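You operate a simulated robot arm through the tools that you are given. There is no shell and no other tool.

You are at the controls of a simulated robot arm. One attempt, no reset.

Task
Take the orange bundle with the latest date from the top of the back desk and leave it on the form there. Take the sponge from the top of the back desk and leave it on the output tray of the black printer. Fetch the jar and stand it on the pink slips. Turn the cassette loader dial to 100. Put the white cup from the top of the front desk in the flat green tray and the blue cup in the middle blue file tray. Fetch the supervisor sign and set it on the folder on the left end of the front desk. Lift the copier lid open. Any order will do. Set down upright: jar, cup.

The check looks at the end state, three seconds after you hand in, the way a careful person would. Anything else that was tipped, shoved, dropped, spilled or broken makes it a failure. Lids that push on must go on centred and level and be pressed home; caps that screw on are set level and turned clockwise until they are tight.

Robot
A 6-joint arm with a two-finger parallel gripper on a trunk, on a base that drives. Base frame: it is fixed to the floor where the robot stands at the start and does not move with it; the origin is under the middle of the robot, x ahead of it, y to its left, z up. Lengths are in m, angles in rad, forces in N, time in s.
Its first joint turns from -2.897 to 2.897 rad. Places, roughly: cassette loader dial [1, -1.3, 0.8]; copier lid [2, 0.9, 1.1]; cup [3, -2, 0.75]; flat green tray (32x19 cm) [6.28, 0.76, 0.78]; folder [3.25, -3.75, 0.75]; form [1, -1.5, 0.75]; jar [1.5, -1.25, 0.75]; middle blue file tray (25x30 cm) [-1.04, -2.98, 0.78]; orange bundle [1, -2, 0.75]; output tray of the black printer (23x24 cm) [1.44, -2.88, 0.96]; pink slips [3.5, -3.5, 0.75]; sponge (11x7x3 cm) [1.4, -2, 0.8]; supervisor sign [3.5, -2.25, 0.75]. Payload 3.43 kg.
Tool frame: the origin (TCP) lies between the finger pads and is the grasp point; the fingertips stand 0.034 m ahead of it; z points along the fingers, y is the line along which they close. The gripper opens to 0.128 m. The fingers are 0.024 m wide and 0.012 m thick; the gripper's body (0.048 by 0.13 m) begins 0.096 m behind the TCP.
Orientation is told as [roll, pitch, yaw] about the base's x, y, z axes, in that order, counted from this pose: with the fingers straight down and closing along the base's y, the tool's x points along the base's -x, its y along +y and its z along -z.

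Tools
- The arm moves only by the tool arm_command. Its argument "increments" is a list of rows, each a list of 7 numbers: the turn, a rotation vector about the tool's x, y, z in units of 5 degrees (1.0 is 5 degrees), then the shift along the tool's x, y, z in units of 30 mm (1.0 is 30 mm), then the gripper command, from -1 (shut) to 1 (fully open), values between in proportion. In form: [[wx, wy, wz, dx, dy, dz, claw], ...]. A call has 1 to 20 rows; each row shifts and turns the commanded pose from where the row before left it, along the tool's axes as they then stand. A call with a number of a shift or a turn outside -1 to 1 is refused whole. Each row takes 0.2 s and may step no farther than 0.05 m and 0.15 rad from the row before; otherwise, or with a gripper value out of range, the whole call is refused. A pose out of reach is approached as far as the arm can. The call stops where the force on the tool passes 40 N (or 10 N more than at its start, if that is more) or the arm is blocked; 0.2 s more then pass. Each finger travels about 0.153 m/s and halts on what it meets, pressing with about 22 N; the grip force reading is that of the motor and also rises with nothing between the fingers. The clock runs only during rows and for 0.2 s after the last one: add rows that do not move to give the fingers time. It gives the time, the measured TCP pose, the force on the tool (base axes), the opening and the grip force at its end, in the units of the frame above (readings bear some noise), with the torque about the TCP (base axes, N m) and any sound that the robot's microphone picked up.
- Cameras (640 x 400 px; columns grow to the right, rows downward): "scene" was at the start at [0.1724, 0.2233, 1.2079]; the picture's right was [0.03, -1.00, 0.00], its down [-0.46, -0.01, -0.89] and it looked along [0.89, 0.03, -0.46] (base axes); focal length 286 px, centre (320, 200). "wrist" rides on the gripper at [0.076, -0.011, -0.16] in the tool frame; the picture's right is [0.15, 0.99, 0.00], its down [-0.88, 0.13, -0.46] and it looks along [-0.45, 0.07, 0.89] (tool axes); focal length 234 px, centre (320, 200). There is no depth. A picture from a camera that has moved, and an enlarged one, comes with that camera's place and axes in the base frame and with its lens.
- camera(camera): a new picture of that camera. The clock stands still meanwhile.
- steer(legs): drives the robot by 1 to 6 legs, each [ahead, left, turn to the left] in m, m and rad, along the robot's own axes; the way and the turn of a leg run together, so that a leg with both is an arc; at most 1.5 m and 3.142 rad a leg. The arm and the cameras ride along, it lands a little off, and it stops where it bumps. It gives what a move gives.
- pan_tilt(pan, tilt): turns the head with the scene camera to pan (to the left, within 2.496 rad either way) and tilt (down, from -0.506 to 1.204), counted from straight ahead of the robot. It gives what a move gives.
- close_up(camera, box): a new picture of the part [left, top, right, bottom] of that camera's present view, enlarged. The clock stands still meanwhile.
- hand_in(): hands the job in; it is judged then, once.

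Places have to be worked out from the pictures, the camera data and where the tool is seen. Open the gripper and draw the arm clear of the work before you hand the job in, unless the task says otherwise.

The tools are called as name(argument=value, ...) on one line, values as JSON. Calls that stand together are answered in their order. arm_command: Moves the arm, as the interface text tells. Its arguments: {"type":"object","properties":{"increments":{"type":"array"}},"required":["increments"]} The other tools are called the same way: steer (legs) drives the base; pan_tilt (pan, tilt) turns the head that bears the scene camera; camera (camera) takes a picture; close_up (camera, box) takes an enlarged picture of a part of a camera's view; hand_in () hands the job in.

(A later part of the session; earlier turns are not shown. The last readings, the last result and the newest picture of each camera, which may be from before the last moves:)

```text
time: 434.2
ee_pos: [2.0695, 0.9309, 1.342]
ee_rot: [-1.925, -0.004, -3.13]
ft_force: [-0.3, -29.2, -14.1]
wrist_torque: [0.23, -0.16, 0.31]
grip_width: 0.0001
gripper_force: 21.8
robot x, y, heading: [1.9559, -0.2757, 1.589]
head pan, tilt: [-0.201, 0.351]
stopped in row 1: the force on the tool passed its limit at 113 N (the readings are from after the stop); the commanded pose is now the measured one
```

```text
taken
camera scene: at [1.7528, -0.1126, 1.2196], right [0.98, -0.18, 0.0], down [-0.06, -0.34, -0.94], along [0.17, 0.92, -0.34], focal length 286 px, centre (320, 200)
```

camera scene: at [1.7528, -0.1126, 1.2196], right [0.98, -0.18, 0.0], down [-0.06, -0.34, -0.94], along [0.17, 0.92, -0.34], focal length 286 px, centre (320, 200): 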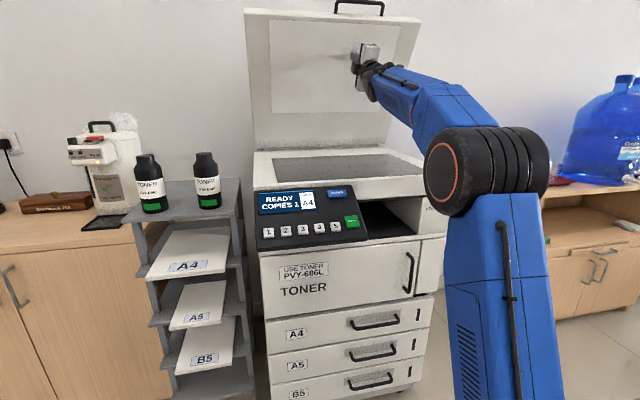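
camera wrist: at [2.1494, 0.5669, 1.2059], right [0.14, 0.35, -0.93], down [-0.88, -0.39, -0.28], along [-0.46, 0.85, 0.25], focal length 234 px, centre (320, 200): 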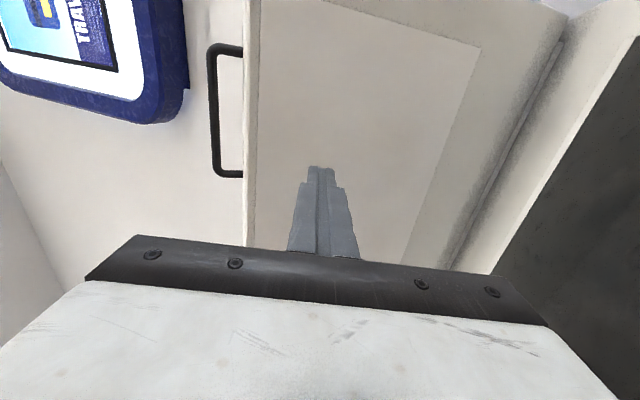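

The lid has reached its stop — fully open. I withdraw along the tool axis and check it stays.

arm_command(increments=[[0, 0, 0, 0, 0, -0.4, -1], [0, 0, 0, 0, 0, -0.8, -1], [0, 0, 0, 0, 0, -1, -1], [0, 0, 0, 0, 0, -1, -1], [0, 0, 0, 0, 0, -1, -1], [0, 0, 0, 0, 0, -1, -1], [0, 0, 0, 0, 0, -1, -1], [0, 0, 0, 0, 0, -1, -1], [0, 0, 0, 0, 0, -1, -1], [0, 0, 0, 0, 0, -1, -1]])

camera(camera="scene")

```text
time: 436.4
ee_pos: [2.0712, 0.6761, 1.2458]
ee_rot: [-1.925, -0.005, -3.13]
ft_force: [0.2, 0.5, -0.5]
wrist_torque: [0.07, -0.03, 0.02]
grip_width: 0.0
gripper_force: 22.2
robot x, y, heading: [1.958, -0.2834, 1.592]
head pan, tilt: [-0.201, 0.351]
```

```text
taken
camera scene: at [1.7528, -0.1113, 1.2195], right [0.98, -0.18, 0.0], down [-0.06, -0.34, -0.94], along [0.17, 0.92, -0.34], focal length 286 px, centre (320, 200)
```

scene: 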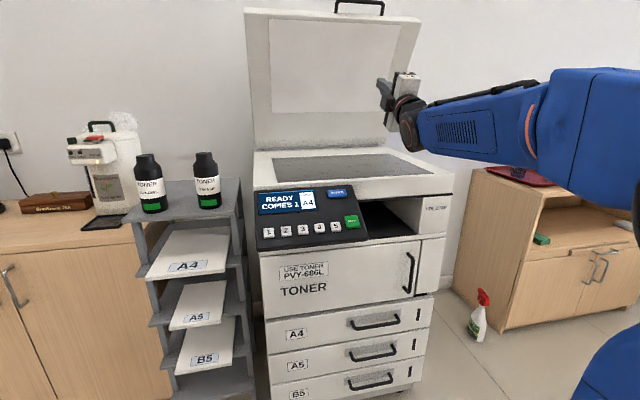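

The lid stays fully open. Now the blue cup: I back away from the copier, then bring the tool back to pointing down.

steer(legs=[[-0.3, -0.22, 0]])

arm_command(increments=[[-1, 0, 0, 0, 0.7, -0.4, -1], [-1, 0, 0, 0, 0.75, -0.3, -1], [-1, 0, 0, 0, 0.8, -0.2, -1], [-1, 0, 0, 0, 0.8, -0.1, -1], [-1, 0, 0, 0, 0.8, 0, 0], [-1, 0, 0, 0, 0.8, 0.1, 0], [-1, 0, 0, 0, 0.8, 0.2, 0], [-1, 0, 0, 0, 0, 0, 0], [-1, 0, 0, 0, 0, 0, 0], [-1, 0, 0, 0, 0, 0, 0], [-1, 0, 0, 0, 0, 0, 0], [-1, 0, 0, 0, 0, 0, 0], [-1, 0, 0, 0, 0, 0, 0], [-1, 0, 0, 0, 0, 0, 0], [-1, 0, 0, 0, 0, 0, 0], [-1, 0, 0, 0, 0, 0, 0], [-1, 0, 0, 0, 0, 0, 0], [-1, 0, 0, 0, 0, 0, 0], [-1, 0, 0, 0, 0, 0, 0], [-1, 0, 0, 0, 0, 0, 0]])

camera(camera="scene")

```text
time: 438.8
ee_pos: [2.2991, 0.3766, 1.2467]
ee_rot: [-1.928, -0.007, -3.139]
ft_force: [-0.8, 0.2, -0.9]
wrist_torque: [-0.02, -0.01, 0.03]
grip_width: 0.0
gripper_force: 22.6
robot x, y, heading: [2.1756, -0.5806, 1.582]
head pan, tilt: [-0.201, 0.351]
```

```text
time: 443.0
ee_pos: [2.4343, 0.3274, 1.0408]
ee_rot: [-0.274, -0.179, -3.057]
ft_force: [-0.5, -0.7, 0.3]
wrist_torque: [0.05, -0.03, 0.0]
grip_width: 0.0638
gripper_force: 0.1
out of reach, approached as far as the arm can: row 11, 12, 13, 14, 15, 16, 17, 18, 19, 20
robot x, y, heading: [2.18, -0.5775, 1.584]
head pan, tilt: [-0.201, 0.351]
```

```text
taken
camera scene: at [1.974, -0.409, 1.2195], right [0.98, -0.19, 0.0], down [-0.06, -0.34, -0.94], along [0.18, 0.92, -0.34], focal length 286 px, centre (320, 200)
```

scene: 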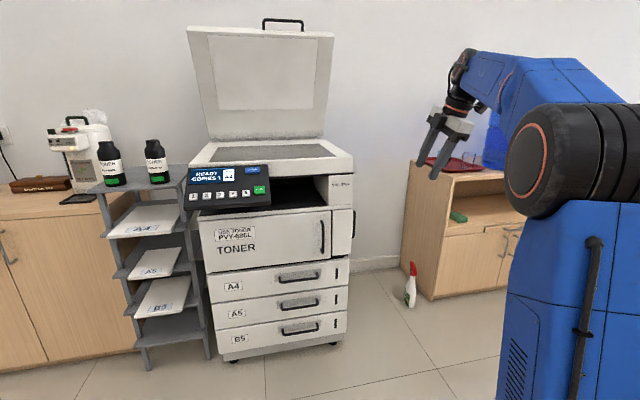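

The arm hit some joint limit while tilting back (pose drifted). I rotate the tool about its axis back toward its earlier yaw to free the wrist, in a few rows, and check.

arm_command(increments=[[0, 0, 1, 0, 0, 0, 0], [0, 0, 1, 0, 0, 0, 0], [0, 0, 1, 0, 0, 0, 0], [0, 0, 1, 0, 0, 0, 0], [0, 0, 1, 0, 0, 0, 0], [0, 0, 1, 0, 0, 0, 0]])

```text
time: 444.4
ee_pos: [2.4562, 0.319, 1.0386]
ee_rot: [-0.151, -0.288, 2.698]
ft_force: [-0.1, -0.5, 1.0]
wrist_torque: [-0.01, -0.01, -0.02]
grip_width: 0.0642
gripper_force: 0.1
out of reach, approached as far as the arm can: row 1, 2, 3, 4, 5, 6
robot x, y, heading: [2.172, -0.5795, 1.583]
head pan, tilt: [-0.201, 0.351]
```

Still off. I finish levelling the tool and rotate further toward the original yaw, also drawing it nearer.

arm_command(increments=[[-0.91, 0.525, 0, 0, 0, 0, 0], [-0.91, 0.525, 0, 0, 0, 0, 0], [0, 0, 1, 0, 0, 0, 0], [0, 0, 1, 0, 0, 0, 0], [0, 0, 1, 0, 0, 0, 0], [0, 0, 1, 0, 0, 0, 0], [0, 0, 1, 0, 0, 0, 0], [0, 0, 1, 0, 0, 0, 0], [0, 0, 1, 0, 0, 0, 0], [0, 0, 1, 0, 0, 0, 0], [0, 0, 1, 0, 0, 0, 0], [0, 0, 1, 0, 0, 0, 0], [0, 0, 1, 0, 0, 0, 0], [0, 0, 1, 0, 0, 0, 0]])

camera(camera="scene")

```text
time: 447.4
ee_pos: [2.4605, 0.3177, 1.0438]
ee_rot: [0.246, -0.122, 1.631]
ft_force: [0.2, -0.1, -0.1]
wrist_torque: [-0.02, 0.01, -0.03]
grip_width: 0.0642
gripper_force: 0.1
out of reach, approached as far as the arm can: row 1
robot x, y, heading: [2.1781, -0.5795, 1.582]
head pan, tilt: [-0.201, 0.351]
```

```text
taken
camera scene: at [1.9741, -0.4089, 1.2195], right [0.98, -0.19, 0.0], down [-0.07, -0.34, -0.94], along [0.18, 0.92, -0.34], focal length 286 px, centre (320, 200)
```

scene: 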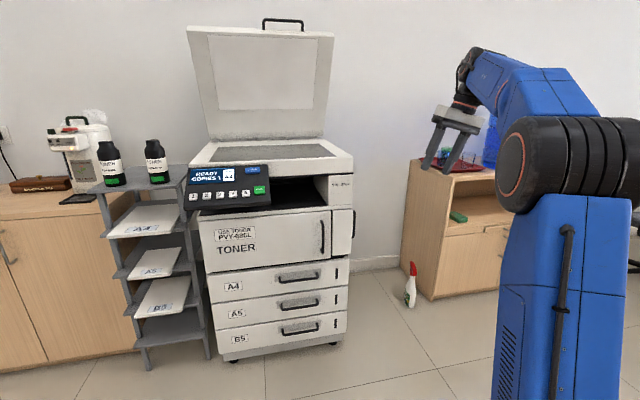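

The commanded pose now equals the measured one, with a 15° residual tilt. I level the tool and draw it closer.

arm_command(increments=[[0, 0, 0, 0.78, 0.88, 0, 0], [0, 0, 0, 0.78, 0.88, 0, 0], [0, 0, 0, 0.78, 0.88, 0, 0], [0, 0, 0, 0.78, 0.88, 0, 0], [0.943, 0.456, 0, 0, 0, 0, 0], [0.943, 0.456, 0, 0, 0, 0, 0], [0.943, 0.456, 0, 0, 0, 0, 0]])

```text
time: 449.0
ee_pos: [2.3627, 0.2173, 1.0566]
ee_rot: [0.252, -0.114, 1.636]
ft_force: [0.9, 0.2, 0.0]
wrist_torque: [0.03, -0.02, -0.01]
grip_width: 0.064
gripper_force: 0.1
out of reach, approached as far as the arm can: row 5, 6, 7
robot x, y, heading: [2.1774, -0.5773, 1.583]
head pan, tilt: [-0.201, 0.351]
```

Levelling is refused here — a wrist joint limit in this arm posture. I lower the tool (free floor below) so the wrist needs less bend, then try levelling again.

arm_command(increments=[[0, 0, 0, 0.3, 0, 1, 0], [0, 0, 0, 0.3, 0, 1, 0], [0, 0, 0, 0.3, 0, 1, 0], [0, 0, 0, 0.3, 0, 1, 0], [0, 0, 0, 0.3, 0, 1, 0], [0, 0, 0, 0.3, 0, 1, 0], [0, 0, 0, 0.3, 0, 1, 0], [0.943, 0.456, 0, 0, 0, 0, 0], [0.943, 0.456, 0, 0, 0, 0, 0], [0.943, 0.456, 0, 0, 0, 0, 0]])

camera(camera="scene")

```text
time: 451.2
ee_pos: [2.3134, 0.1758, 0.8402]
ee_rot: [0.246, -0.113, 1.635]
ft_force: [-0.4, -0.3, 0.3]
wrist_torque: [-0.02, -0.02, 0.02]
grip_width: 0.064
gripper_force: 0.0
out of reach, approached as far as the arm can: row 8, 9, 10
robot x, y, heading: [2.1757, -0.5808, 1.587]
head pan, tilt: [-0.201, 0.351]
```

```text
taken
camera scene: at [1.974, -0.4089, 1.2195], right [0.98, -0.19, 0.0], down [-0.07, -0.34, -0.94], along [0.18, 0.92, -0.34], focal length 286 px, centre (320, 200)
```

scene: 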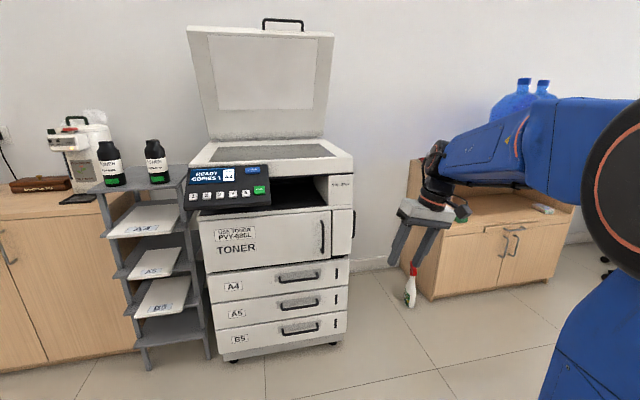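

The residual tilt and constant refusal tell me the wrist's roll joint flipped to its limit when the tool passed alignment with the forearm. I'll undo it: return to a mid position, tilt the tool forward-up again along the same side (unflips the roll), then come down exactly in the arm's plane.

arm_command(increments=[[0, 0, 0, -0.545, 0.304, -0.811, 0], [0, 0, 0, -0.545, 0.304, -0.811, 0], [0, 0, 0, -0.545, 0.304, -0.811, 0], [0, 0, 0, -0.545, 0.304, -0.811, 0], [0, 0, 0, -0.545, 0.304, -0.811, 0], [0, 0, 0, -0.545, 0.304, -0.811, 0], [0, 0, 0, -0.545, 0.304, -0.811, 0], [0, 0, 0, -0.545, 0.304, -0.811, 0]])

arm_command(increments=[[0.064, -0.966, -0.25, 0, 0, 0, 0], [0.064, -0.966, -0.25, 0, 0, 0, 0], [0.064, -0.966, -0.25, 0, 0, 0, 0], [0.064, -0.966, -0.25, 0, 0, 0, 0], [0.064, -0.966, -0.25, 0, 0, 0, 0], [0.064, -0.966, -0.25, 0, 0, 0, 0], [0.064, -0.966, -0.25, 0, 0, 0, 0], [0.064, -0.966, -0.25, 0, 0, 0, 0], [0.064, -0.966, -0.25, 0, 0, 0, 0], [0.064, -0.966, -0.25, 0, 0, 0, 0], [0.064, -0.966, -0.25, 0, 0, 0, 0], [0.064, -0.966, -0.25, 0, 0, 0, 0]])

camera(camera="scene")

```text
time: 453.0
ee_pos: [2.2828, 0.2773, 1.0614]
ee_rot: [0.258, -0.116, 1.634]
ft_force: [0.1, 0.7, 0.4]
wrist_torque: [0.0, -0.03, 0.0]
grip_width: 0.0637
gripper_force: 0.1
robot x, y, heading: [2.1723, -0.5791, 1.58]
head pan, tilt: [-0.201, 0.351]
```

```text
time: 455.6
ee_pos: [2.2829, 0.2802, 1.0602]
ee_rot: [0.107, -1.155, 1.733]
ft_force: [0.5, 0.6, 0.3]
wrist_torque: [0.02, -0.02, 0.03]
grip_width: 0.0643
gripper_force: 0.0
robot x, y, heading: [2.1747, -0.5767, 1.58]
head pan, tilt: [-0.201, 0.351]
```

```text
taken
camera scene: at [1.974, -0.4089, 1.2195], right [0.98, -0.19, 0.0], down [-0.07, -0.34, -0.94], along [0.18, 0.92, -0.34], focal length 286 px, centre (320, 200)
```

scene: 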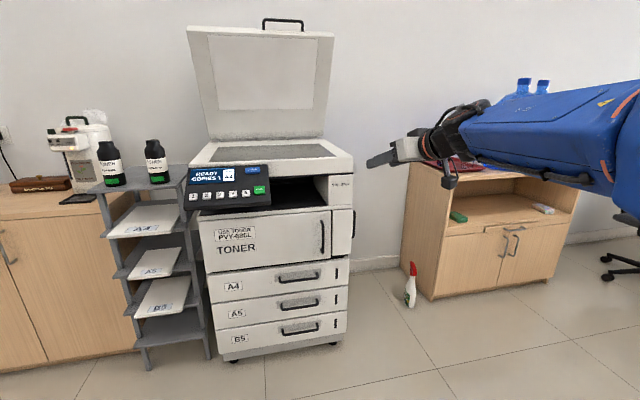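

No refusals this time. I continue tilting up past the forearm direction.

arm_command(increments=[[0.064, -0.966, -0.25, 0, 0, 0, 0], [0.064, -0.966, -0.25, 0, 0, 0, 0], [0.064, -0.966, -0.25, 0, 0, 0, 0], [0.064, -0.966, -0.25, 0, 0, 0, 0], [0.064, -0.966, -0.25, 0, 0, 0, 0], [0.064, -0.966, -0.25, 0, 0, 0, 0], [0.064, -0.966, -0.25, 0, 0, 0, 0], [0.064, -0.966, -0.25, 0, 0, 0, 0], [0.064, -0.966, -0.25, 0, 0, 0, 0], [0.064, -0.966, -0.25, 0, 0, 0, 0]])

camera(camera="scene")

```text
time: 457.8
ee_pos: [2.2831, 0.2782, 1.0603]
ee_rot: [-2.763, -1.103, -1.713]
ft_force: [0.2, 0.0, 0.1]
wrist_torque: [0.0, 0.01, -0.02]
grip_width: 0.0636
gripper_force: 0.1
robot x, y, heading: [2.1711, -0.5773, 1.578]
head pan, tilt: [-0.201, 0.351]
```

```text
taken
camera scene: at [1.974, -0.409, 1.2195], right [0.98, -0.19, 0.0], down [-0.06, -0.34, -0.94], along [0.18, 0.92, -0.34], focal length 286 px, centre (320, 200)
```

scene: 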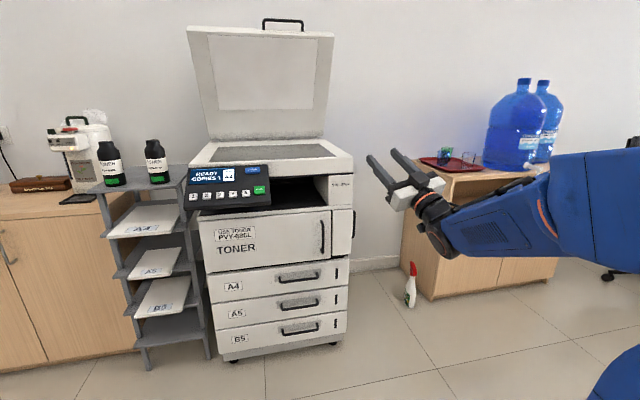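

Now the tool points up-forward with no refusals. I align it exactly forward and horizontal at the position where the first tilt worked.

arm_command(increments=[[0.712, 0.133, -0.333, 0, 0, 0, 0], [0.712, 0.133, -0.333, 0, 0, 0, 0], [0.712, 0.133, -0.333, 0, 0, 0, 0], [0.712, 0.133, -0.333, 0, 0, 0, 0], [-0.181, 0.971, 0, 0, 0, 0, 0], [-0.181, 0.971, 0, 0, 0, 0, 0], [-0.181, 0.971, 0, 0, 0, 0, 0], [-0.181, 0.971, 0, 0, 0, 0, 0], [-0.181, 0.971, 0, 0, 0, 0, 0], [0, 0, 0.707, 0, 0, 0, 0], [0, 0, 0.707, 0, 0, 0, 0], [0, 0, 0.707, 0, 0, 0, 0]])

camera(camera="scene")

```text
time: 460.4
ee_pos: [2.2834, 0.2805, 1.0604]
ee_rot: [0.435, -1.57, 1.132]
ft_force: [-0.6, -0.6, 0.5]
wrist_torque: [0.01, 0.03, -0.01]
grip_width: 0.0639
gripper_force: 0.1
robot x, y, heading: [2.1746, -0.5823, 1.58]
head pan, tilt: [-0.201, 0.351]
```

```text
taken
camera scene: at [1.974, -0.4089, 1.2195], right [0.98, -0.19, 0.0], down [-0.07, -0.34, -0.94], along [0.18, 0.92, -0.34], focal length 286 px, centre (320, 200)
```

scene: 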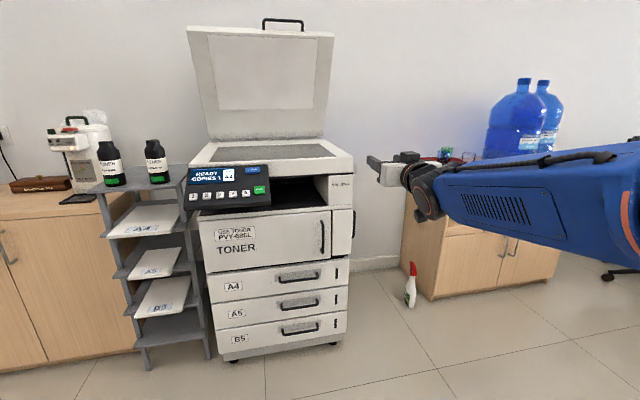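

Good — same posture as the first horizontal pose. Now I tilt down in the arm's plane.

arm_command(increments=[[0, 1, 0, 0, 0, 0, 0], [0, 1, 0, 0, 0, 0, 0], [0, 1, 0, 0, 0, 0, 0], [0, 1, 0, 0, 0, 0, 0], [0, 1, 0, 0, 0, 0, 0], [0, 1, 0, 0, 0, 0, 0], [0, 1, 0, 0, 0, 0, 0], [0, 1, 0, 0, 0, 0, 0]])

camera(camera="scene")

```text
time: 462.2
ee_pos: [2.2987, 0.2792, 1.0568]
ee_rot: [0.023, -0.939, 1.586]
ft_force: [-0.1, -0.2, -0.6]
wrist_torque: [0.02, 0.0, -0.01]
grip_width: 0.0643
gripper_force: 0.0
out of reach, approached as far as the arm can: row 3, 7, 8
robot x, y, heading: [2.1763, -0.5802, 1.58]
head pan, tilt: [-0.201, 0.351]
```

```text
taken
camera scene: at [1.974, -0.409, 1.2195], right [0.98, -0.19, 0.0], down [-0.06, -0.34, -0.94], along [0.18, 0.92, -0.34], focal length 286 px, centre (320, 200)
```

scene: 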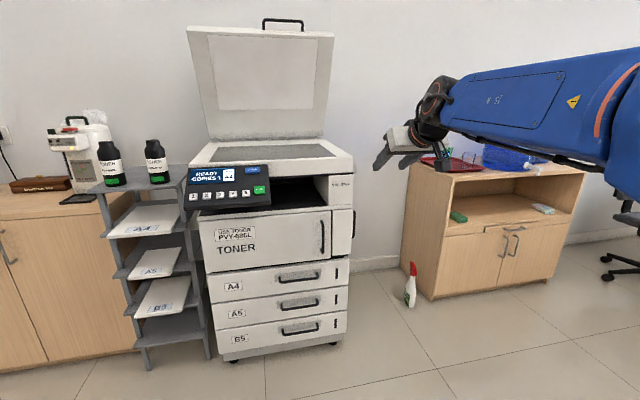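

The forearm is rolling again because the tool's plane is about 9° off the arm's plane. I reverse up again, then shift the TCP so its plane passes through the arm's first axis (x≈2.229), before tilting down.

arm_command(increments=[[0, -1, 0, 0, 0, 0, 0], [0, -1, 0, 0, 0, 0, 0], [0, -1, 0, 0, 0, 0, 0], [0, -1, 0, 0, 0, 0, 0], [0, -1, 0, 0, 0, 0, 0], [0, -1, 0, 0, 0, 0, 0], [0, -1, 0, 0, 0, 0, 0], [0, -1, 0, 0, 0, 0, 0], [0, -1, 0, 0, 0, 0, 0], [0, -1, 0, 0, 0, 0, 0], [0, -1, 0, 0, 0, 0, 0], [0, -1, 0, 0, 0, 0, 0]])

camera(camera="scene")

```text
time: 464.8
ee_pos: [2.2996, 0.2782, 1.0553]
ee_rot: [3.131, -1.156, -1.542]
ft_force: [0.1, -0.1, 0.0]
wrist_torque: [-0.03, 0.02, -0.02]
grip_width: 0.0639
gripper_force: 0.0
robot x, y, heading: [2.1796, -0.5781, 1.578]
head pan, tilt: [-0.201, 0.351]
```

```text
taken
camera scene: at [1.974, -0.409, 1.2195], right [0.98, -0.19, 0.0], down [-0.06, -0.34, -0.94], along [0.18, 0.92, -0.34], focal length 286 px, centre (320, 200)
```

scene: 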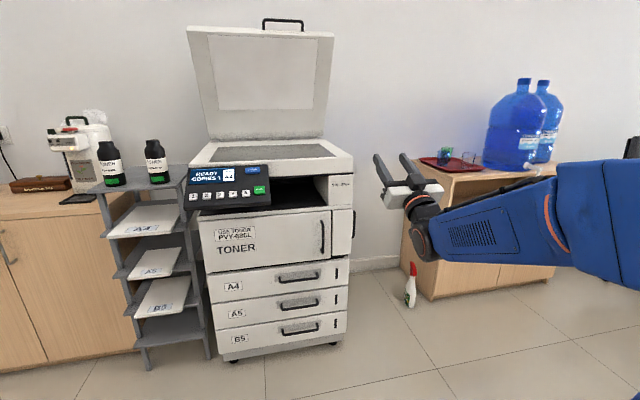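

The vents side shows again (roll restored) and the tool points up-forward. I move the TCP into the arm's plane (x≈2.22, y≈0.35, z≈0.95) and then tilt down slowly.

arm_command(increments=[[0, 0, 0, 0.81, 0.52, 0.18, 0], [0, 0, 0, 0.81, 0.52, 0.18, 0], [0, 0, 0, 0.81, 0.52, 0.18, 0], [0, 0, 0, 0.81, 0.52, 0.18, 0], [0, 0, 0, 0.81, 0.52, 0.18, 0]])

arm_command(increments=[[0, 1, 0, 0, 0, 0, 0], [0, 1, 0, 0, 0, 0, 0], [0, 1, 0, 0, 0, 0, 0], [0, 1, 0, 0, 0, 0, 0], [0, 1, 0, 0, 0, 0, 0], [0, 1, 0, 0, 0, 0, 0], [0, 1, 0, 0, 0, 0, 0], [0, 1, 0, 0, 0, 0, 0], [0, 1, 0, 0, 0, 0, 0], [0, 1, 0, 0, 0, 0, 0], [0, 1, 0, 0, 0, 0, 0], [0, 1, 0, 0, 0, 0, 0]])

camera(camera="scene")

```text
time: 466.0
ee_pos: [2.2191, 0.3504, 0.9559]
ee_rot: [3.133, -1.157, -1.545]
ft_force: [-0.4, 0.4, 0.5]
wrist_torque: [-0.02, 0.03, 0.02]
grip_width: 0.0641
gripper_force: 0.0
robot x, y, heading: [2.1791, -0.5782, 1.578]
head pan, tilt: [-0.201, 0.351]
```

```text
time: 468.6
ee_pos: [2.2186, 0.3504, 0.9544]
ee_rot: [0.005, -0.936, 1.587]
ft_force: [0.9, 0.0, 0.0]
wrist_torque: [-0.01, 0.01, -0.01]
grip_width: 0.0641
gripper_force: 0.0
out of reach, approached as far as the arm can: row 9
robot x, y, heading: [2.1748, -0.579, 1.585]
head pan, tilt: [-0.201, 0.351]
```

```text
taken
camera scene: at [1.974, -0.4089, 1.2195], right [0.98, -0.19, 0.0], down [-0.07, -0.34, -0.94], along [0.18, 0.92, -0.34], focal length 286 px, centre (320, 200)
```

scene: 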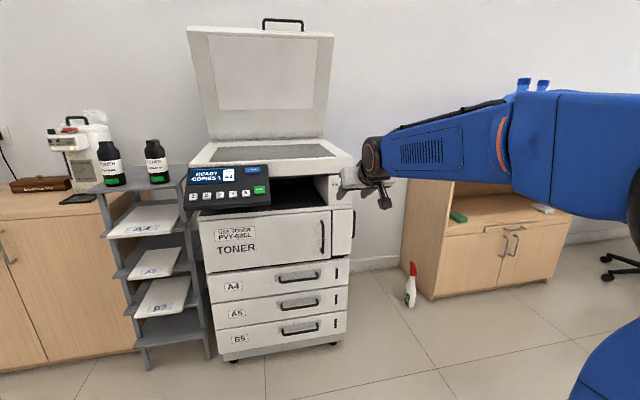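

Crossing succeeded — the forearm stayed unrolled. I finish tilting to straight down.

arm_command(increments=[[0, 1, 0, 0, 0, 0, 0], [0, 1, 0, 0, 0, 0, 0], [0, 1, 0, 0, 0, 0, 0], [0, 1, 0, 0, 0, 0, 0], [0, 1, 0, 0, 0, 0, 0], [0, 1, 0, 0, 0, 0, 0], [0, 1, 0, 0, 0, 0, 0], [0, 1, 0, 0, 0, 0, 0], [0, 1, 0, 0, 0, 0, 0], [0, 1, 0, 0, 0, 0, 0], [0, 0.725, 0, 0, 0, 0, 0]])

camera(camera="scene")

```text
time: 471.0
ee_pos: [2.219, 0.3509, 0.9562]
ee_rot: [0.004, 0.001, 1.593]
ft_force: [0.8, -0.2, 0.8]
wrist_torque: [0.0, 0.02, -0.01]
grip_width: 0.0642
gripper_force: 0.0
robot x, y, heading: [2.178, -0.5783, 1.578]
head pan, tilt: [-0.201, 0.351]
```

```text
taken
camera scene: at [1.974, -0.4091, 1.2195], right [0.98, -0.19, 0.0], down [-0.07, -0.34, -0.94], along [0.18, 0.92, -0.34], focal length 286 px, centre (320, 200)
```

scene: 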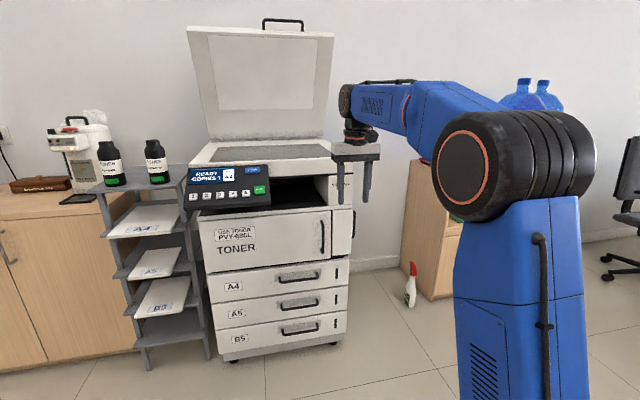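

The tool is straight down again and the lid is still open. I retract, turn to face +x, and drive to the front desk for the blue cup.

arm_command(increments=[[0, 0, 0, 1, 0, -0.3, 1], [0, 0, 0, 1, 0, -0.3, 1], [0, 0, 0, 1, 0, -0.3, 1], [0, 0, 0, 1, 0, -0.4, 1], [0, 0, 0, 1, 0, -0.4, 1], [0, 0, 0, 1, 0, -0.4, 1], [0, 0, 0, 1, 0, -0.4, 1], [0, 0, 0, 1, 0, -0.4, 1], [0, 0, 0, 1, 0, -0.4, 1], [0, 0, 0, 1, 0, -0.4, 1]])

steer(legs=[[0, 0, -1.578], [0, -0.87, 0]])

pan_tilt(pan=-0.5, tilt=0.7)

camera(camera="scene")

```text
time: 473.2
ee_pos: [2.224, 0.0507, 1.0642]
ee_rot: [0.004, -0.001, 1.591]
ft_force: [1.0, 0.1, 0.5]
wrist_torque: [-0.06, 0.01, 0.03]
grip_width: 0.1281
gripper_force: 0.1
robot x, y, heading: [2.1752, -0.5745, 1.58]
head pan, tilt: [-0.201, 0.351]
```

```text
time: 481.6
ee_pos: [2.7792, -1.5028, 1.0649]
ee_rot: [0.004, 0.0, -0.025]
ft_force: [1.1, -0.4, -0.5]
wrist_torque: [-0.02, 0.02, -0.02]
grip_width: 0.1278
gripper_force: 0.0
robot x, y, heading: [2.1535, -1.4251, -0.037]
head pan, tilt: [-0.201, 0.351]
```

```text
time: 482.4
ee_pos: [2.7802, -1.5029, 1.0644]
ee_rot: [0.004, 0.0, -0.025]
ft_force: [0.3, -0.1, 0.8]
wrist_torque: [0.03, -0.03, -0.01]
grip_width: 0.1278
gripper_force: 0.1
robot x, y, heading: [2.1547, -1.4269, -0.034]
head pan, tilt: [-0.499, 0.7]
```

```text
taken
camera scene: at [2.3154, -1.2529, 1.1882], right [-0.51, -0.86, 0.0], down [-0.55, 0.33, -0.77], along [0.66, -0.39, -0.64], focal length 286 px, centre (320, 200)
```

scene: 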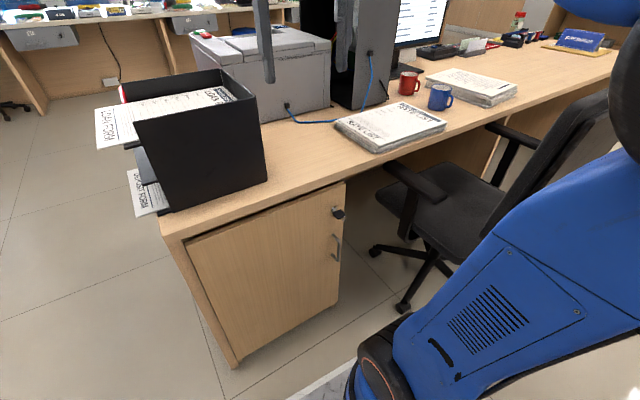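

I turn the tool to yaw −90° (to close along x, perpendicular to the mug's handle) and swing it south, then nudge the base forward.

arm_command(increments=[[0, 0, 1, 0, 0, 0, 1], [0, 0, 1, 0, 0, 0, 1], [0, 0, 1, 0, 0, 0, 1], [0, 0, 1, 0, 0, 0, 1], [0, 0, 1, 0, 0, 0, 1], [0, 0, 1, 0, 0, 0, 1], [0, 0, 1, 0, 0, 0, 1], [0, 0, 1, 0, 0, 0, 1], [0, 0, 1, 0, 0, 0, 1], [0, 0, 1, 0, 0, 0, 1], [0, 0, 1, 0, 0, 0, 1], [0, 0, 1, 0, 0, 0, 1], [0, 0, 1, 0, 0, 0, 1], [0, 0, 1, 0, 0, 0, 1], [0, 0, 1, 0, 0, 0, 1], [0, 0, 1, 0, 0, 0, 1], [0, 0, 1, 0, 0, 0, 1], [0, 0, 1, 0, 0, 0, 1]])

arm_command(increments=[[0, 0, 0, -0.918, -0.088, 0, 1], [0, 0, 0, -0.918, -0.088, 0, 1], [0, 0, 0, -0.918, -0.088, 0, 1], [0, 0, 0, -0.918, -0.088, 0, 1], [0, 0, 0, -0.918, -0.088, 0, 1], [0, 0, 0, -0.918, -0.088, 0, 1], [0, 0, 0, -0.918, -0.088, 0, 1], [0, 0, 0, -0.918, -0.088, 0, 1], [0, 0, 0, -0.918, -0.088, 0, 1]])

steer(legs=[[0.2, -0.04, 0.035]])

camera(camera="scene")

camera(camera="wrist")

```text
time: 486.2
ee_pos: [2.7792, -1.5029, 1.0644]
ee_rot: [0.001, 0.004, -1.598]
ft_force: [-0.6, -1.0, 0.0]
wrist_torque: [-0.01, 0.03, 0.0]
grip_width: 0.1281
gripper_force: 0.1
robot x, y, heading: [2.1532, -1.4247, -0.038]
head pan, tilt: [-0.499, 0.7]
```

```text
time: 488.2
ee_pos: [2.752, -1.7497, 1.0655]
ee_rot: [0.002, 0.004, -1.594]
ft_force: [-0.3, -0.3, 0.5]
wrist_torque: [-0.02, -0.06, 0.01]
grip_width: 0.1279
gripper_force: 0.1
robot x, y, heading: [2.1518, -1.4254, -0.034]
head pan, tilt: [-0.499, 0.7]
```

```text
time: 489.9
ee_pos: [2.9631, -1.7742, 1.0655]
ee_rot: [0.0, 0.004, -1.563]
ft_force: [-0.4, -0.8, 0.2]
wrist_torque: [-0.03, 0.02, -0.01]
grip_width: 0.1278
gripper_force: 0.1
robot x, y, heading: [2.3558, -1.4743, -0.005]
head pan, tilt: [-0.499, 0.7]
```

```text
taken
camera scene: at [2.5101, -1.292, 1.1881], right [-0.48, -0.88, 0.0], down [-0.56, 0.31, -0.76], along [0.67, -0.37, -0.64], focal length 286 px, centre (320, 200)
```

scene: 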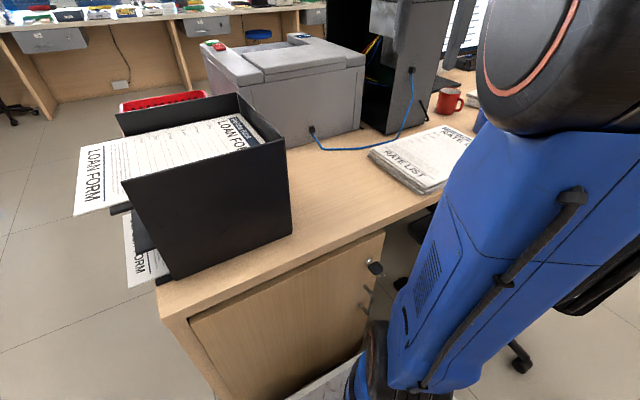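

```text
taken
camera wrist: at [2.9506, -1.6988, 1.2247], right [0.99, 0.15, 0.0], down [0.14, -0.88, 0.45], along [0.07, -0.45, -0.89], focal length 234 px, centre (320, 200)
```

wrist: 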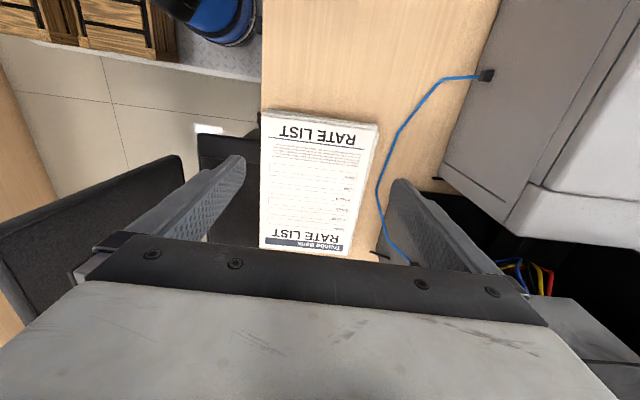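

I move over to the blue mug, lowering slightly to stay within reach.

arm_command(increments=[[0, 0, 0, -1, 0.128, 0.25, 1], [0, 0, 0, -1, 0.128, 0.25, 1], [0, 0, 0, -1, 0.128, 0.25, 1], [0, 0, 0, -1, 0.128, 0.25, 1], [0, 0, 0, -1, 0.128, 0.25, 1], [0, 0, 0, -1, 0.128, 0.25, 1], [0, 0, 0, -1, 0.128, 0.25, 1], [0, 0, 0, -1, 0.128, 0.25, 1], [0, 0, 0, -1, 0.128, 0.25, 1], [0, 0, 0, -1, 0.128, 0.25, 1], [0, 0, 0, -1, 0.128, 0.25, 1], [0, 0, 0, -1, 0.128, 0.25, 1], [0, 0, 0, -0.8, 0.128, 0, 1]])

camera(camera="wrist")

camera(camera="scene")

```text
time: 492.7
ee_pos: [3.016, -2.1582, 0.976]
ee_rot: [0.003, 0.002, -1.563]
ft_force: [-0.7, 1.0, 1.2]
wrist_torque: [-0.03, 0.0, -0.02]
grip_width: 0.1281
gripper_force: 0.0
robot x, y, heading: [2.3556, -1.4717, -0.006]
head pan, tilt: [-0.499, 0.7]
```

```text
taken
camera wrist: at [3.0041, -2.083, 1.1356], right [0.99, 0.15, 0.0], down [0.14, -0.88, 0.45], along [0.07, -0.45, -0.89], focal length 234 px, centre (320, 200)
```

wrist: 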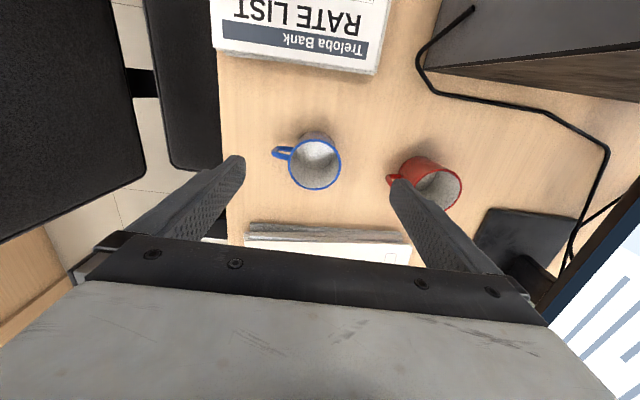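

```text
taken
camera scene: at [2.5098, -1.2918, 1.1881], right [-0.48, -0.88, 0.0], down [-0.56, 0.31, -0.77], along [0.67, -0.37, -0.64], focal length 286 px, centre (320, 200)
```

scene: 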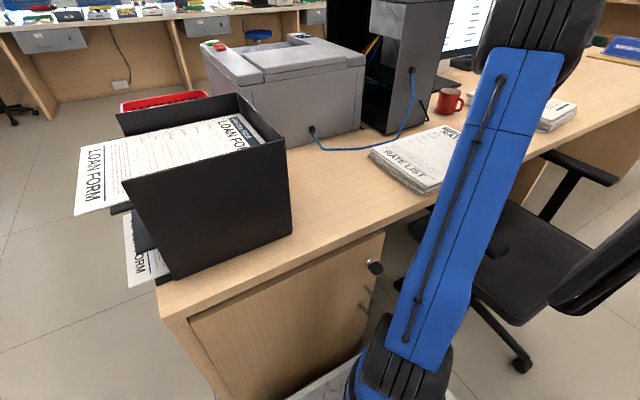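

From above, the blue mug's handle points to −x, so I need to close along y instead: mug at (3.014, −2.181), with the paper stacks 11–13 cm away on either side. I turn the tool back to yaw −9°.

arm_command(increments=[[0, 0, -0.948, 0, 0, 0, 1], [0, 0, -0.948, 0, 0, 0, 1], [0, 0, -0.948, 0, 0, 0, 1], [0, 0, -0.948, 0, 0, 0, 1], [0, 0, -0.948, 0, 0, 0, 1], [0, 0, -0.948, 0, 0, 0, 1], [0, 0, -0.948, 0, 0, 0, 1], [0, 0, -0.948, 0, 0, 0, 1], [0, 0, -0.948, 0, 0, 0, 1], [0, 0, -0.948, 0, 0, 0, 1], [0, 0, -0.948, 0, 0, 0, 1], [0, 0, -0.948, 0, 0, 0, 1], [0, 0, -0.948, 0, 0, 0, 1], [0, 0, -0.948, 0, 0, 0, 1], [0, 0, -0.948, 0, 0, 0, 1], [0, 0, -0.948, 0, 0, 0, 1], [0, 0, -0.948, 0, 0, 0, 1], [0, 0, 0, -0.05, -0.77, 0, 1], [0, 0, 0, 0, 0, 0, 1]])

camera(camera="wrist")

```text
time: 496.7
ee_pos: [3.0122, -2.1804, 0.9729]
ee_rot: [0.004, 0.001, -0.156]
ft_force: [0.9, -0.2, 0.0]
wrist_torque: [0.02, -0.03, -0.02]
grip_width: 0.1279
gripper_force: 0.1
robot x, y, heading: [2.3545, -1.4728, 0.005]
head pan, tilt: [-0.499, 0.7]
```

```text
taken
camera wrist: at [2.9354, -2.1804, 1.1324], right [0.01, 1.0, 0.0], down [0.89, -0.01, 0.46], along [0.46, 0.0, -0.89], focal length 234 px, centre (320, 200)
```

wrist: 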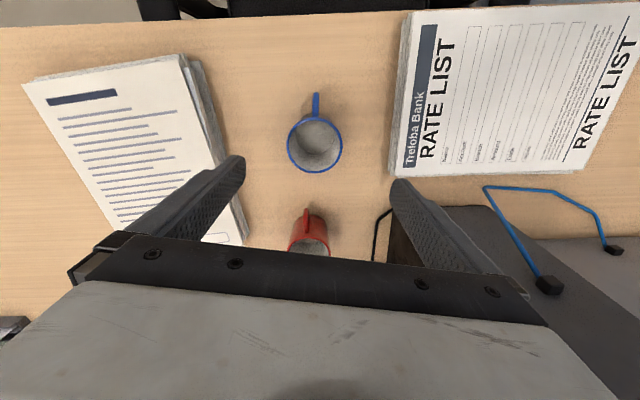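

Mug at (3.008, −2.186), handle toward −x. I trim and descend.

arm_command(increments=[[0, 0, 0, 0.1, -0.18, 0.5, 0.75], [0, 0, 0, 0, 0, 1, 0.75], [0, 0, 0, 0, 0, 1, 0.75], [0, 0, 0, 0, 0, 1, 0.75], [0, 0, 0, 0, 0, 1, 0.75], [0, 0, 0, 0, 0, 0.7, 0.75], [0, 0, 0, 0, 0, 0.45, 0.75], [0, 0, 0, 0, 0, 0, 0.75]])

camera(camera="wrist")

```text
time: 498.5
ee_pos: [3.0086, -2.1856, 0.8008]
ee_rot: [0.004, 0.001, -0.158]
ft_force: [-0.1, -0.9, -0.5]
wrist_torque: [0.01, 0.03, -0.01]
grip_width: 0.112
gripper_force: 0.1
robot x, y, heading: [2.3509, -1.4726, -0.003]
head pan, tilt: [-0.499, 0.7]
```

```text
taken
camera wrist: at [2.933, -2.1849, 0.9608], right [0.01, 1.0, 0.0], down [0.89, -0.01, 0.46], along [0.46, 0.0, -0.89], focal length 234 px, centre (320, 200)
```

wrist: 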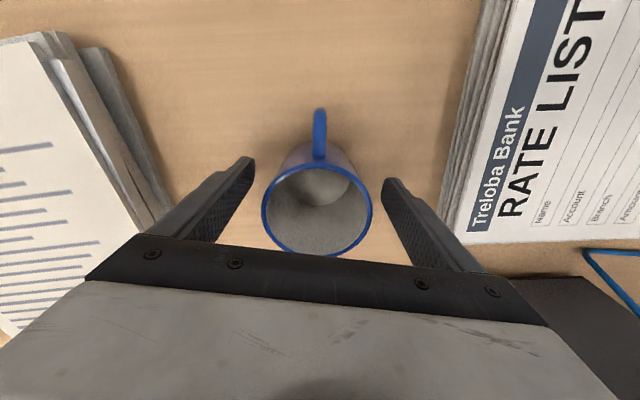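

The mug is centred between the fingers. I close and lift.

arm_command(increments=[[0, 0, 0, 0.08, 0, 0, 0.45], [0, 0, 0, 0, 0, 0, 0.2], [0, 0, 0, 0, 0, 0, -1], [0, 0, 0, 0, 0, 0, -1], [0, 0, 0, 0, 0, 0, -1]])

arm_command(increments=[[0, 0, 0, 0, 0, -0.3, -1], [0, 0, 0, 0, 0, -0.7, -1], [0, 0, 0, 0, 0, -1, -1], [0, 0, 0, 0, 0, -1, -1], [0, 0, 0, 0, 0, -1, -1], [0, 0, 0, 0, 0, -1, -1], [0, 0, 0, 0, 0, -0.8, -1]])

camera(camera="wrist")

```text
time: 499.7
ee_pos: [3.0074, -2.1842, 0.8024]
ee_rot: [0.003, -0.001, -0.157]
ft_force: [-1.3, 1.4, 2.7]
wrist_torque: [0.19, 0.05, 0.03]
grip_width: 0.0718
gripper_force: 22.0
robot x, y, heading: [2.3545, -1.4694, -0.0]
head pan, tilt: [-0.499, 0.7]
```

```text
time: 501.3
ee_pos: [3.0048, -2.1815, 0.9772]
ee_rot: [0.005, 0.0, -0.156]
ft_force: [0.2, -0.5, -3.2]
wrist_torque: [0.01, 0.02, 0.0]
grip_width: 0.0717
gripper_force: 22.0
robot x, y, heading: [2.3531, -1.4724, -0.002]
head pan, tilt: [-0.499, 0.7]
```

```text
taken
camera wrist: at [2.9294, -2.1819, 1.1368], right [0.01, 1.0, 0.0], down [0.89, -0.01, 0.46], along [0.46, 0.0, -0.89], focal length 234 px, centre (320, 200)
```

wrist: 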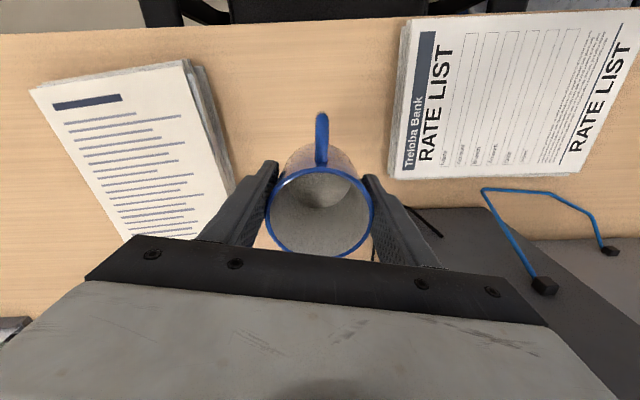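

The blue mug is held upright. I bring it in front of the robot, then drive out north of the desks and west toward the file trays.

arm_command(increments=[[0, 0, 0, 0.391, 0.988, -0.1, -1], [0, 0, 0, 0.391, 0.988, -0.1, -1], [0, 0, 0, 0.391, 0.988, -0.1, -1], [0, 0, 0, 0.391, 0.988, -0.1, -1], [0, 0, 0, 0.391, 0.988, -0.1, -1], [0, 0, 0, 0.391, 0.988, -0.1, -1], [0, 0, 0, 0.391, 0.988, -0.1, -1], [0, 0, 0, 0.391, 0.988, -0.1, -1], [0, 0, 0, 0.391, 0.988, -0.1, -1], [0, 0, 0, 0.391, 0.988, -0.1, -1], [0, 0, 0, 0.391, 0.988, -0.1, -1], [0, 0, 0, 0.391, 0.988, -0.1, -1], [0, 0, 0, 0.391, 0.988, -0.1, -1], [0, 0, 0, 0.391, 0.988, -0.1, -1], [0, 0, 0, 0.391, 0.988, -0.1, -1], [0, 0, 0, 0.391, 0.988, -0.1, -1], [0, 0, 0, 0.391, 0.988, -0.1, -1], [0, 0, 0, 0.391, 0.988, -0.1, -1]])

steer(legs=[[-0.22, 0, 0], [0, 1.17, 0], [-1.2, 0, 0]])

camera(camera="wrist")

```text
time: 505.1
ee_pos: [2.8809, -1.6257, 1.0308]
ee_rot: [0.005, 0.001, -0.157]
ft_force: [0.5, -1.2, -1.7]
wrist_torque: [0.02, 0.07, 0.0]
grip_width: 0.0717
gripper_force: 21.5
robot x, y, heading: [2.3534, -1.4733, 0.0]
head pan, tilt: [-0.499, 0.7]
```

```text
time: 517.9
ee_pos: [1.4745, -0.4525, 1.0307]
ee_rot: [0.002, 0.001, -0.163]
ft_force: [-0.4, -0.3, -2.5]
wrist_torque: [0.01, 0.0, -0.03]
grip_width: 0.0719
gripper_force: 21.9
robot x, y, heading: [0.9502, -0.2926, -0.01]
head pan, tilt: [-0.499, 0.7]
```

```text
taken
camera wrist: at [1.3977, -0.4518, 1.1905], right [0.02, 1.0, 0.0], down [0.89, -0.02, 0.46], along [0.46, 0.0, -0.89], focal length 234 px, centre (320, 200)
```

wrist: 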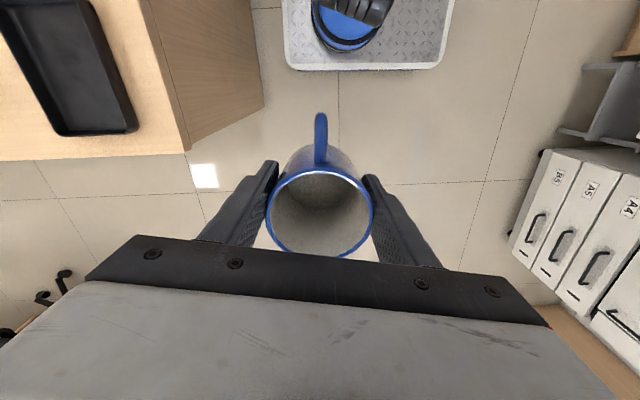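

I continue west and look at the bench ahead.

steer(legs=[[-1.0, 0, 0.01], [0, 0, -1.571]])

pan_tilt(pan=0.0, tilt=0.4)

camera(camera="scene")

pan_tilt(pan=-0.7, tilt=0.4)

camera(camera="scene")

```text
time: 526.8
ee_pos: [-0.184, -0.821, 1.0322]
ee_rot: [0.004, -0.002, -1.713]
ft_force: [-0.5, 1.1, -3.2]
wrist_torque: [0.0, -0.01, -0.02]
grip_width: 0.0716
gripper_force: 22.2
robot x, y, heading: [-0.033, -0.2898, -1.56]
head pan, tilt: [-0.499, 0.7]
```

```text
time: 527.8
ee_pos: [-0.1844, -0.821, 1.0312]
ee_rot: [0.002, 0.0, -1.711]
ft_force: [-0.3, 0.3, -2.1]
wrist_torque: [0.02, -0.01, -0.02]
grip_width: 0.0715
gripper_force: 22.3
robot x, y, heading: [-0.0389, -0.2929, -1.559]
head pan, tilt: [0.0, 0.4]
```

```text
taken
camera scene: at [0.1853, -0.4607, 1.2149], right [-1.0, -0.01, 0.0], down [0.0, 0.39, -0.92], along [0.01, -0.92, -0.39], focal length 286 px, centre (320, 200)
```

scene: 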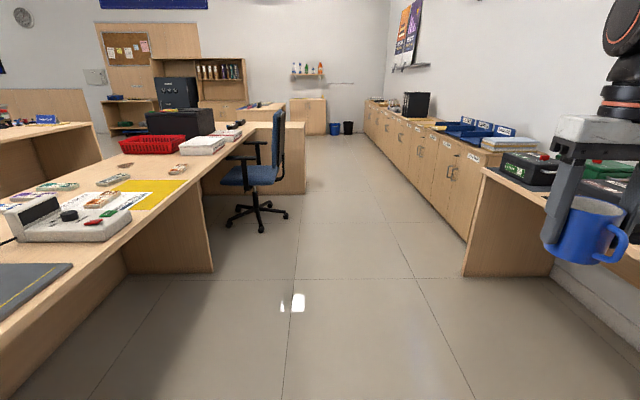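

```text
time: 528.8
ee_pos: [-0.1832, -0.8212, 1.0321]
ee_rot: [0.004, 0.0, -1.712]
ft_force: [0.0, -0.7, -1.9]
wrist_torque: [-0.01, 0.02, 0.0]
grip_width: 0.0715
gripper_force: 22.1
robot x, y, heading: [-0.0339, -0.2866, -1.559]
head pan, tilt: [-0.7, 0.4]
```

```text
taken
camera scene: at [0.1255, -0.4397, 1.215], right [-0.77, 0.63, 0.0], down [0.25, 0.3, -0.92], along [-0.58, -0.71, -0.39], focal length 286 px, centre (320, 200)
```

scene: 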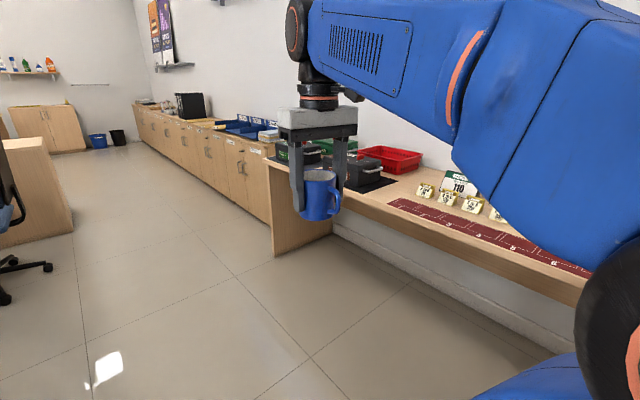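

The file trays stand on the wall cabinets at x≈−1.04. I drive down alongside and turn to face them (−x).

steer(legs=[[1.3, -0.07, -0.012], [1.3, -0.07, 0], [0, 0, -1.571]])

pan_tilt(pan=0.1, tilt=0.55)

camera(camera="scene")

camera(camera="wrist")

```text
time: 545.4
ee_pos: [-0.7499, -2.6963, 1.0316]
ee_rot: [0.001, 0.001, 2.921]
ft_force: [0.6, 0.4, -1.9]
wrist_torque: [-0.04, 0.0, -0.01]
grip_width: 0.0714
gripper_force: 21.7
robot x, y, heading: [-0.234, -2.888, 3.073]
head pan, tilt: [-0.7, 0.4]
```

```text
time: 546.5
ee_pos: [-0.7494, -2.697, 1.0303]
ee_rot: [0.005, -0.001, 2.92]
ft_force: [-0.3, 0.0, -1.7]
wrist_torque: [0.01, -0.02, -0.01]
grip_width: 0.0715
gripper_force: 21.7
robot x, y, heading: [-0.2375, -2.8841, 3.074]
head pan, tilt: [0.099, 0.55]
```

```text
taken
camera scene: at [-0.4177, -3.1014, 1.2013], right [-0.03, 1.0, 0.0], down [0.52, 0.02, -0.85], along [-0.85, -0.03, -0.52], focal length 286 px, centre (320, 200)
```

scene: 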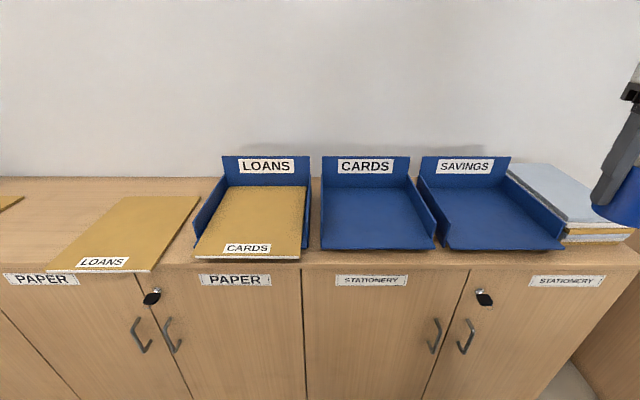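

```text
taken
camera wrist: at [-0.6729, -2.7013, 1.1905], right [-0.08, -1.0, 0.0], down [-0.89, 0.07, 0.46], along [-0.46, 0.03, -0.89], focal length 234 px, centre (320, 200)
```

wrist: 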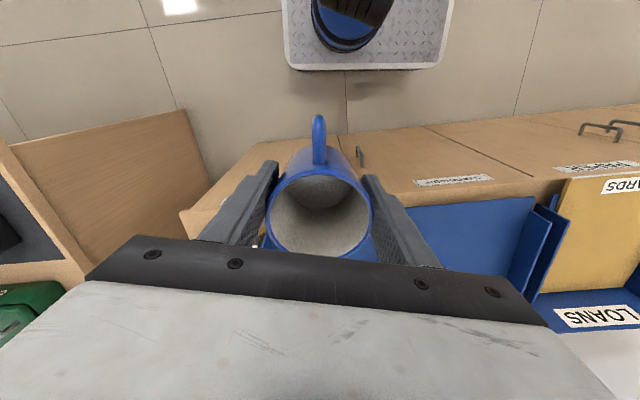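

The middle tray (CARDS, empty) spans x −1.20…−0.92, y −3.12…−2.86. I carry the mug over its centre and lower partway.

arm_command(increments=[[0, 0, 0, -0.625, 0.961, 0, -1], [0, 0, 0, -0.625, 0.961, 0, -1], [0, 0, 0, -0.625, 0.961, 0, -1], [0, 0, 0, -0.625, 0.961, 0, -1], [0, 0, 0, -0.625, 0.961, 0, -1], [0, 0, 0, -0.625, 0.961, 0, -1], [0, 0, 0, -0.625, 0.961, 0, -1], [0, 0, 0, -0.625, 0.961, 0, -1], [0, 0, 0, -0.625, 0.961, 0, -1], [0, 0, 0, -0.625, 0.961, 0, -1], [0, 0, 0, -0.625, 0.961, 0, -1], [0, 0, 0, -0.625, 0.961, 0, -1]])

arm_command(increments=[[0, 0, 0, 0, 0, 1, -1], [0, 0, 0, 0, 0, 1, -1], [0, 0, 0, 0, 0, 1, -1], [0, 0, 0, 0, 0, 1, -1], [0, 0, 0, 0, 0, 1, -1], [0, 0, 0, 0, 0, 0, -1]])

camera(camera="scene")

camera(camera="wrist")

```text
time: 549.1
ee_pos: [-1.0459, -2.9842, 1.0322]
ee_rot: [0.003, -0.001, 2.92]
ft_force: [0.2, 0.3, -2.4]
wrist_torque: [-0.01, 0.03, -0.01]
grip_width: 0.0714
gripper_force: 21.7
robot x, y, heading: [-0.2339, -2.883, 3.07]
head pan, tilt: [0.099, 0.55]
```

```text
time: 550.5
ee_pos: [-1.0451, -2.9822, 0.8841]
ee_rot: [0.004, 0.001, 2.919]
ft_force: [0.7, -0.6, -1.1]
wrist_torque: [0.01, -0.02, -0.04]
grip_width: 0.0716
gripper_force: 21.8
robot x, y, heading: [-0.236, -2.8808, 3.072]
head pan, tilt: [0.099, 0.55]
```

```text
taken
camera scene: at [-0.4178, -3.1015, 1.2012], right [-0.03, 1.0, 0.0], down [0.52, 0.02, -0.85], along [-0.85, -0.03, -0.52], focal length 286 px, centre (320, 200)
```

scene: 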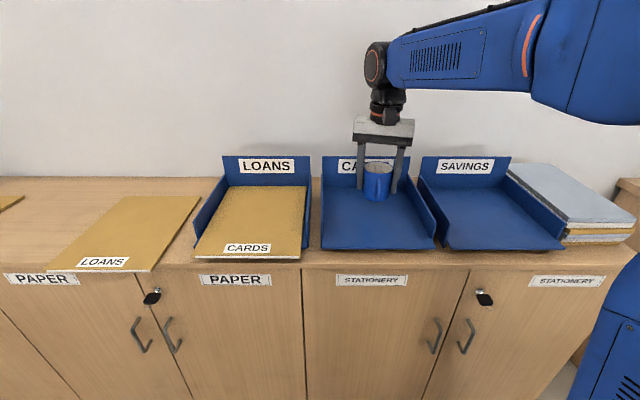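

```text
taken
camera wrist: at [-0.9681, -2.9867, 1.0432], right [-0.08, -1.0, 0.0], down [-0.89, 0.07, 0.46], along [-0.46, 0.03, -0.89], focal length 234 px, centre (320, 200)
```

wrist: 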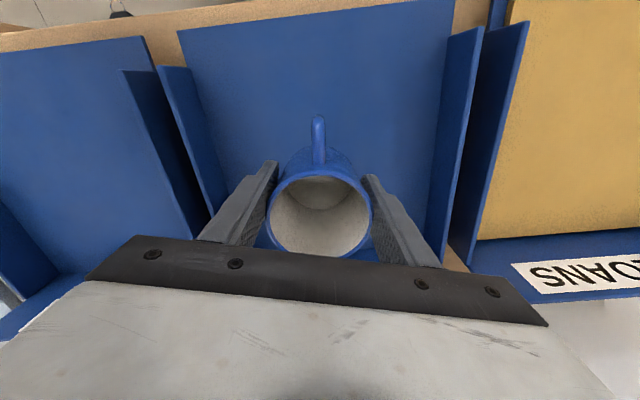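

The mug is centred in the middle tray. I lower it gently to contact.

arm_command(increments=[[0, 0, 0, 0, 0, 0.7, -1], [0, 0, 0, 0, 0, 0.5, -1], [0, 0, 0, 0, 0, 0.25, -1], [0, 0, 0, 0, 0, 0.1, -1], [0, 0, 0, 0, 0, 0, -1]])

```text
time: 551.7
ee_pos: [-1.0471, -2.9852, 0.8373]
ee_rot: [0.004, 0.0, 2.92]
ft_force: [-0.2, -1.0, -2.4]
wrist_torque: [-0.02, 0.02, 0.0]
grip_width: 0.0714
gripper_force: 22.1
robot x, y, heading: [-0.233, -2.8856, 3.075]
head pan, tilt: [0.099, 0.55]
```

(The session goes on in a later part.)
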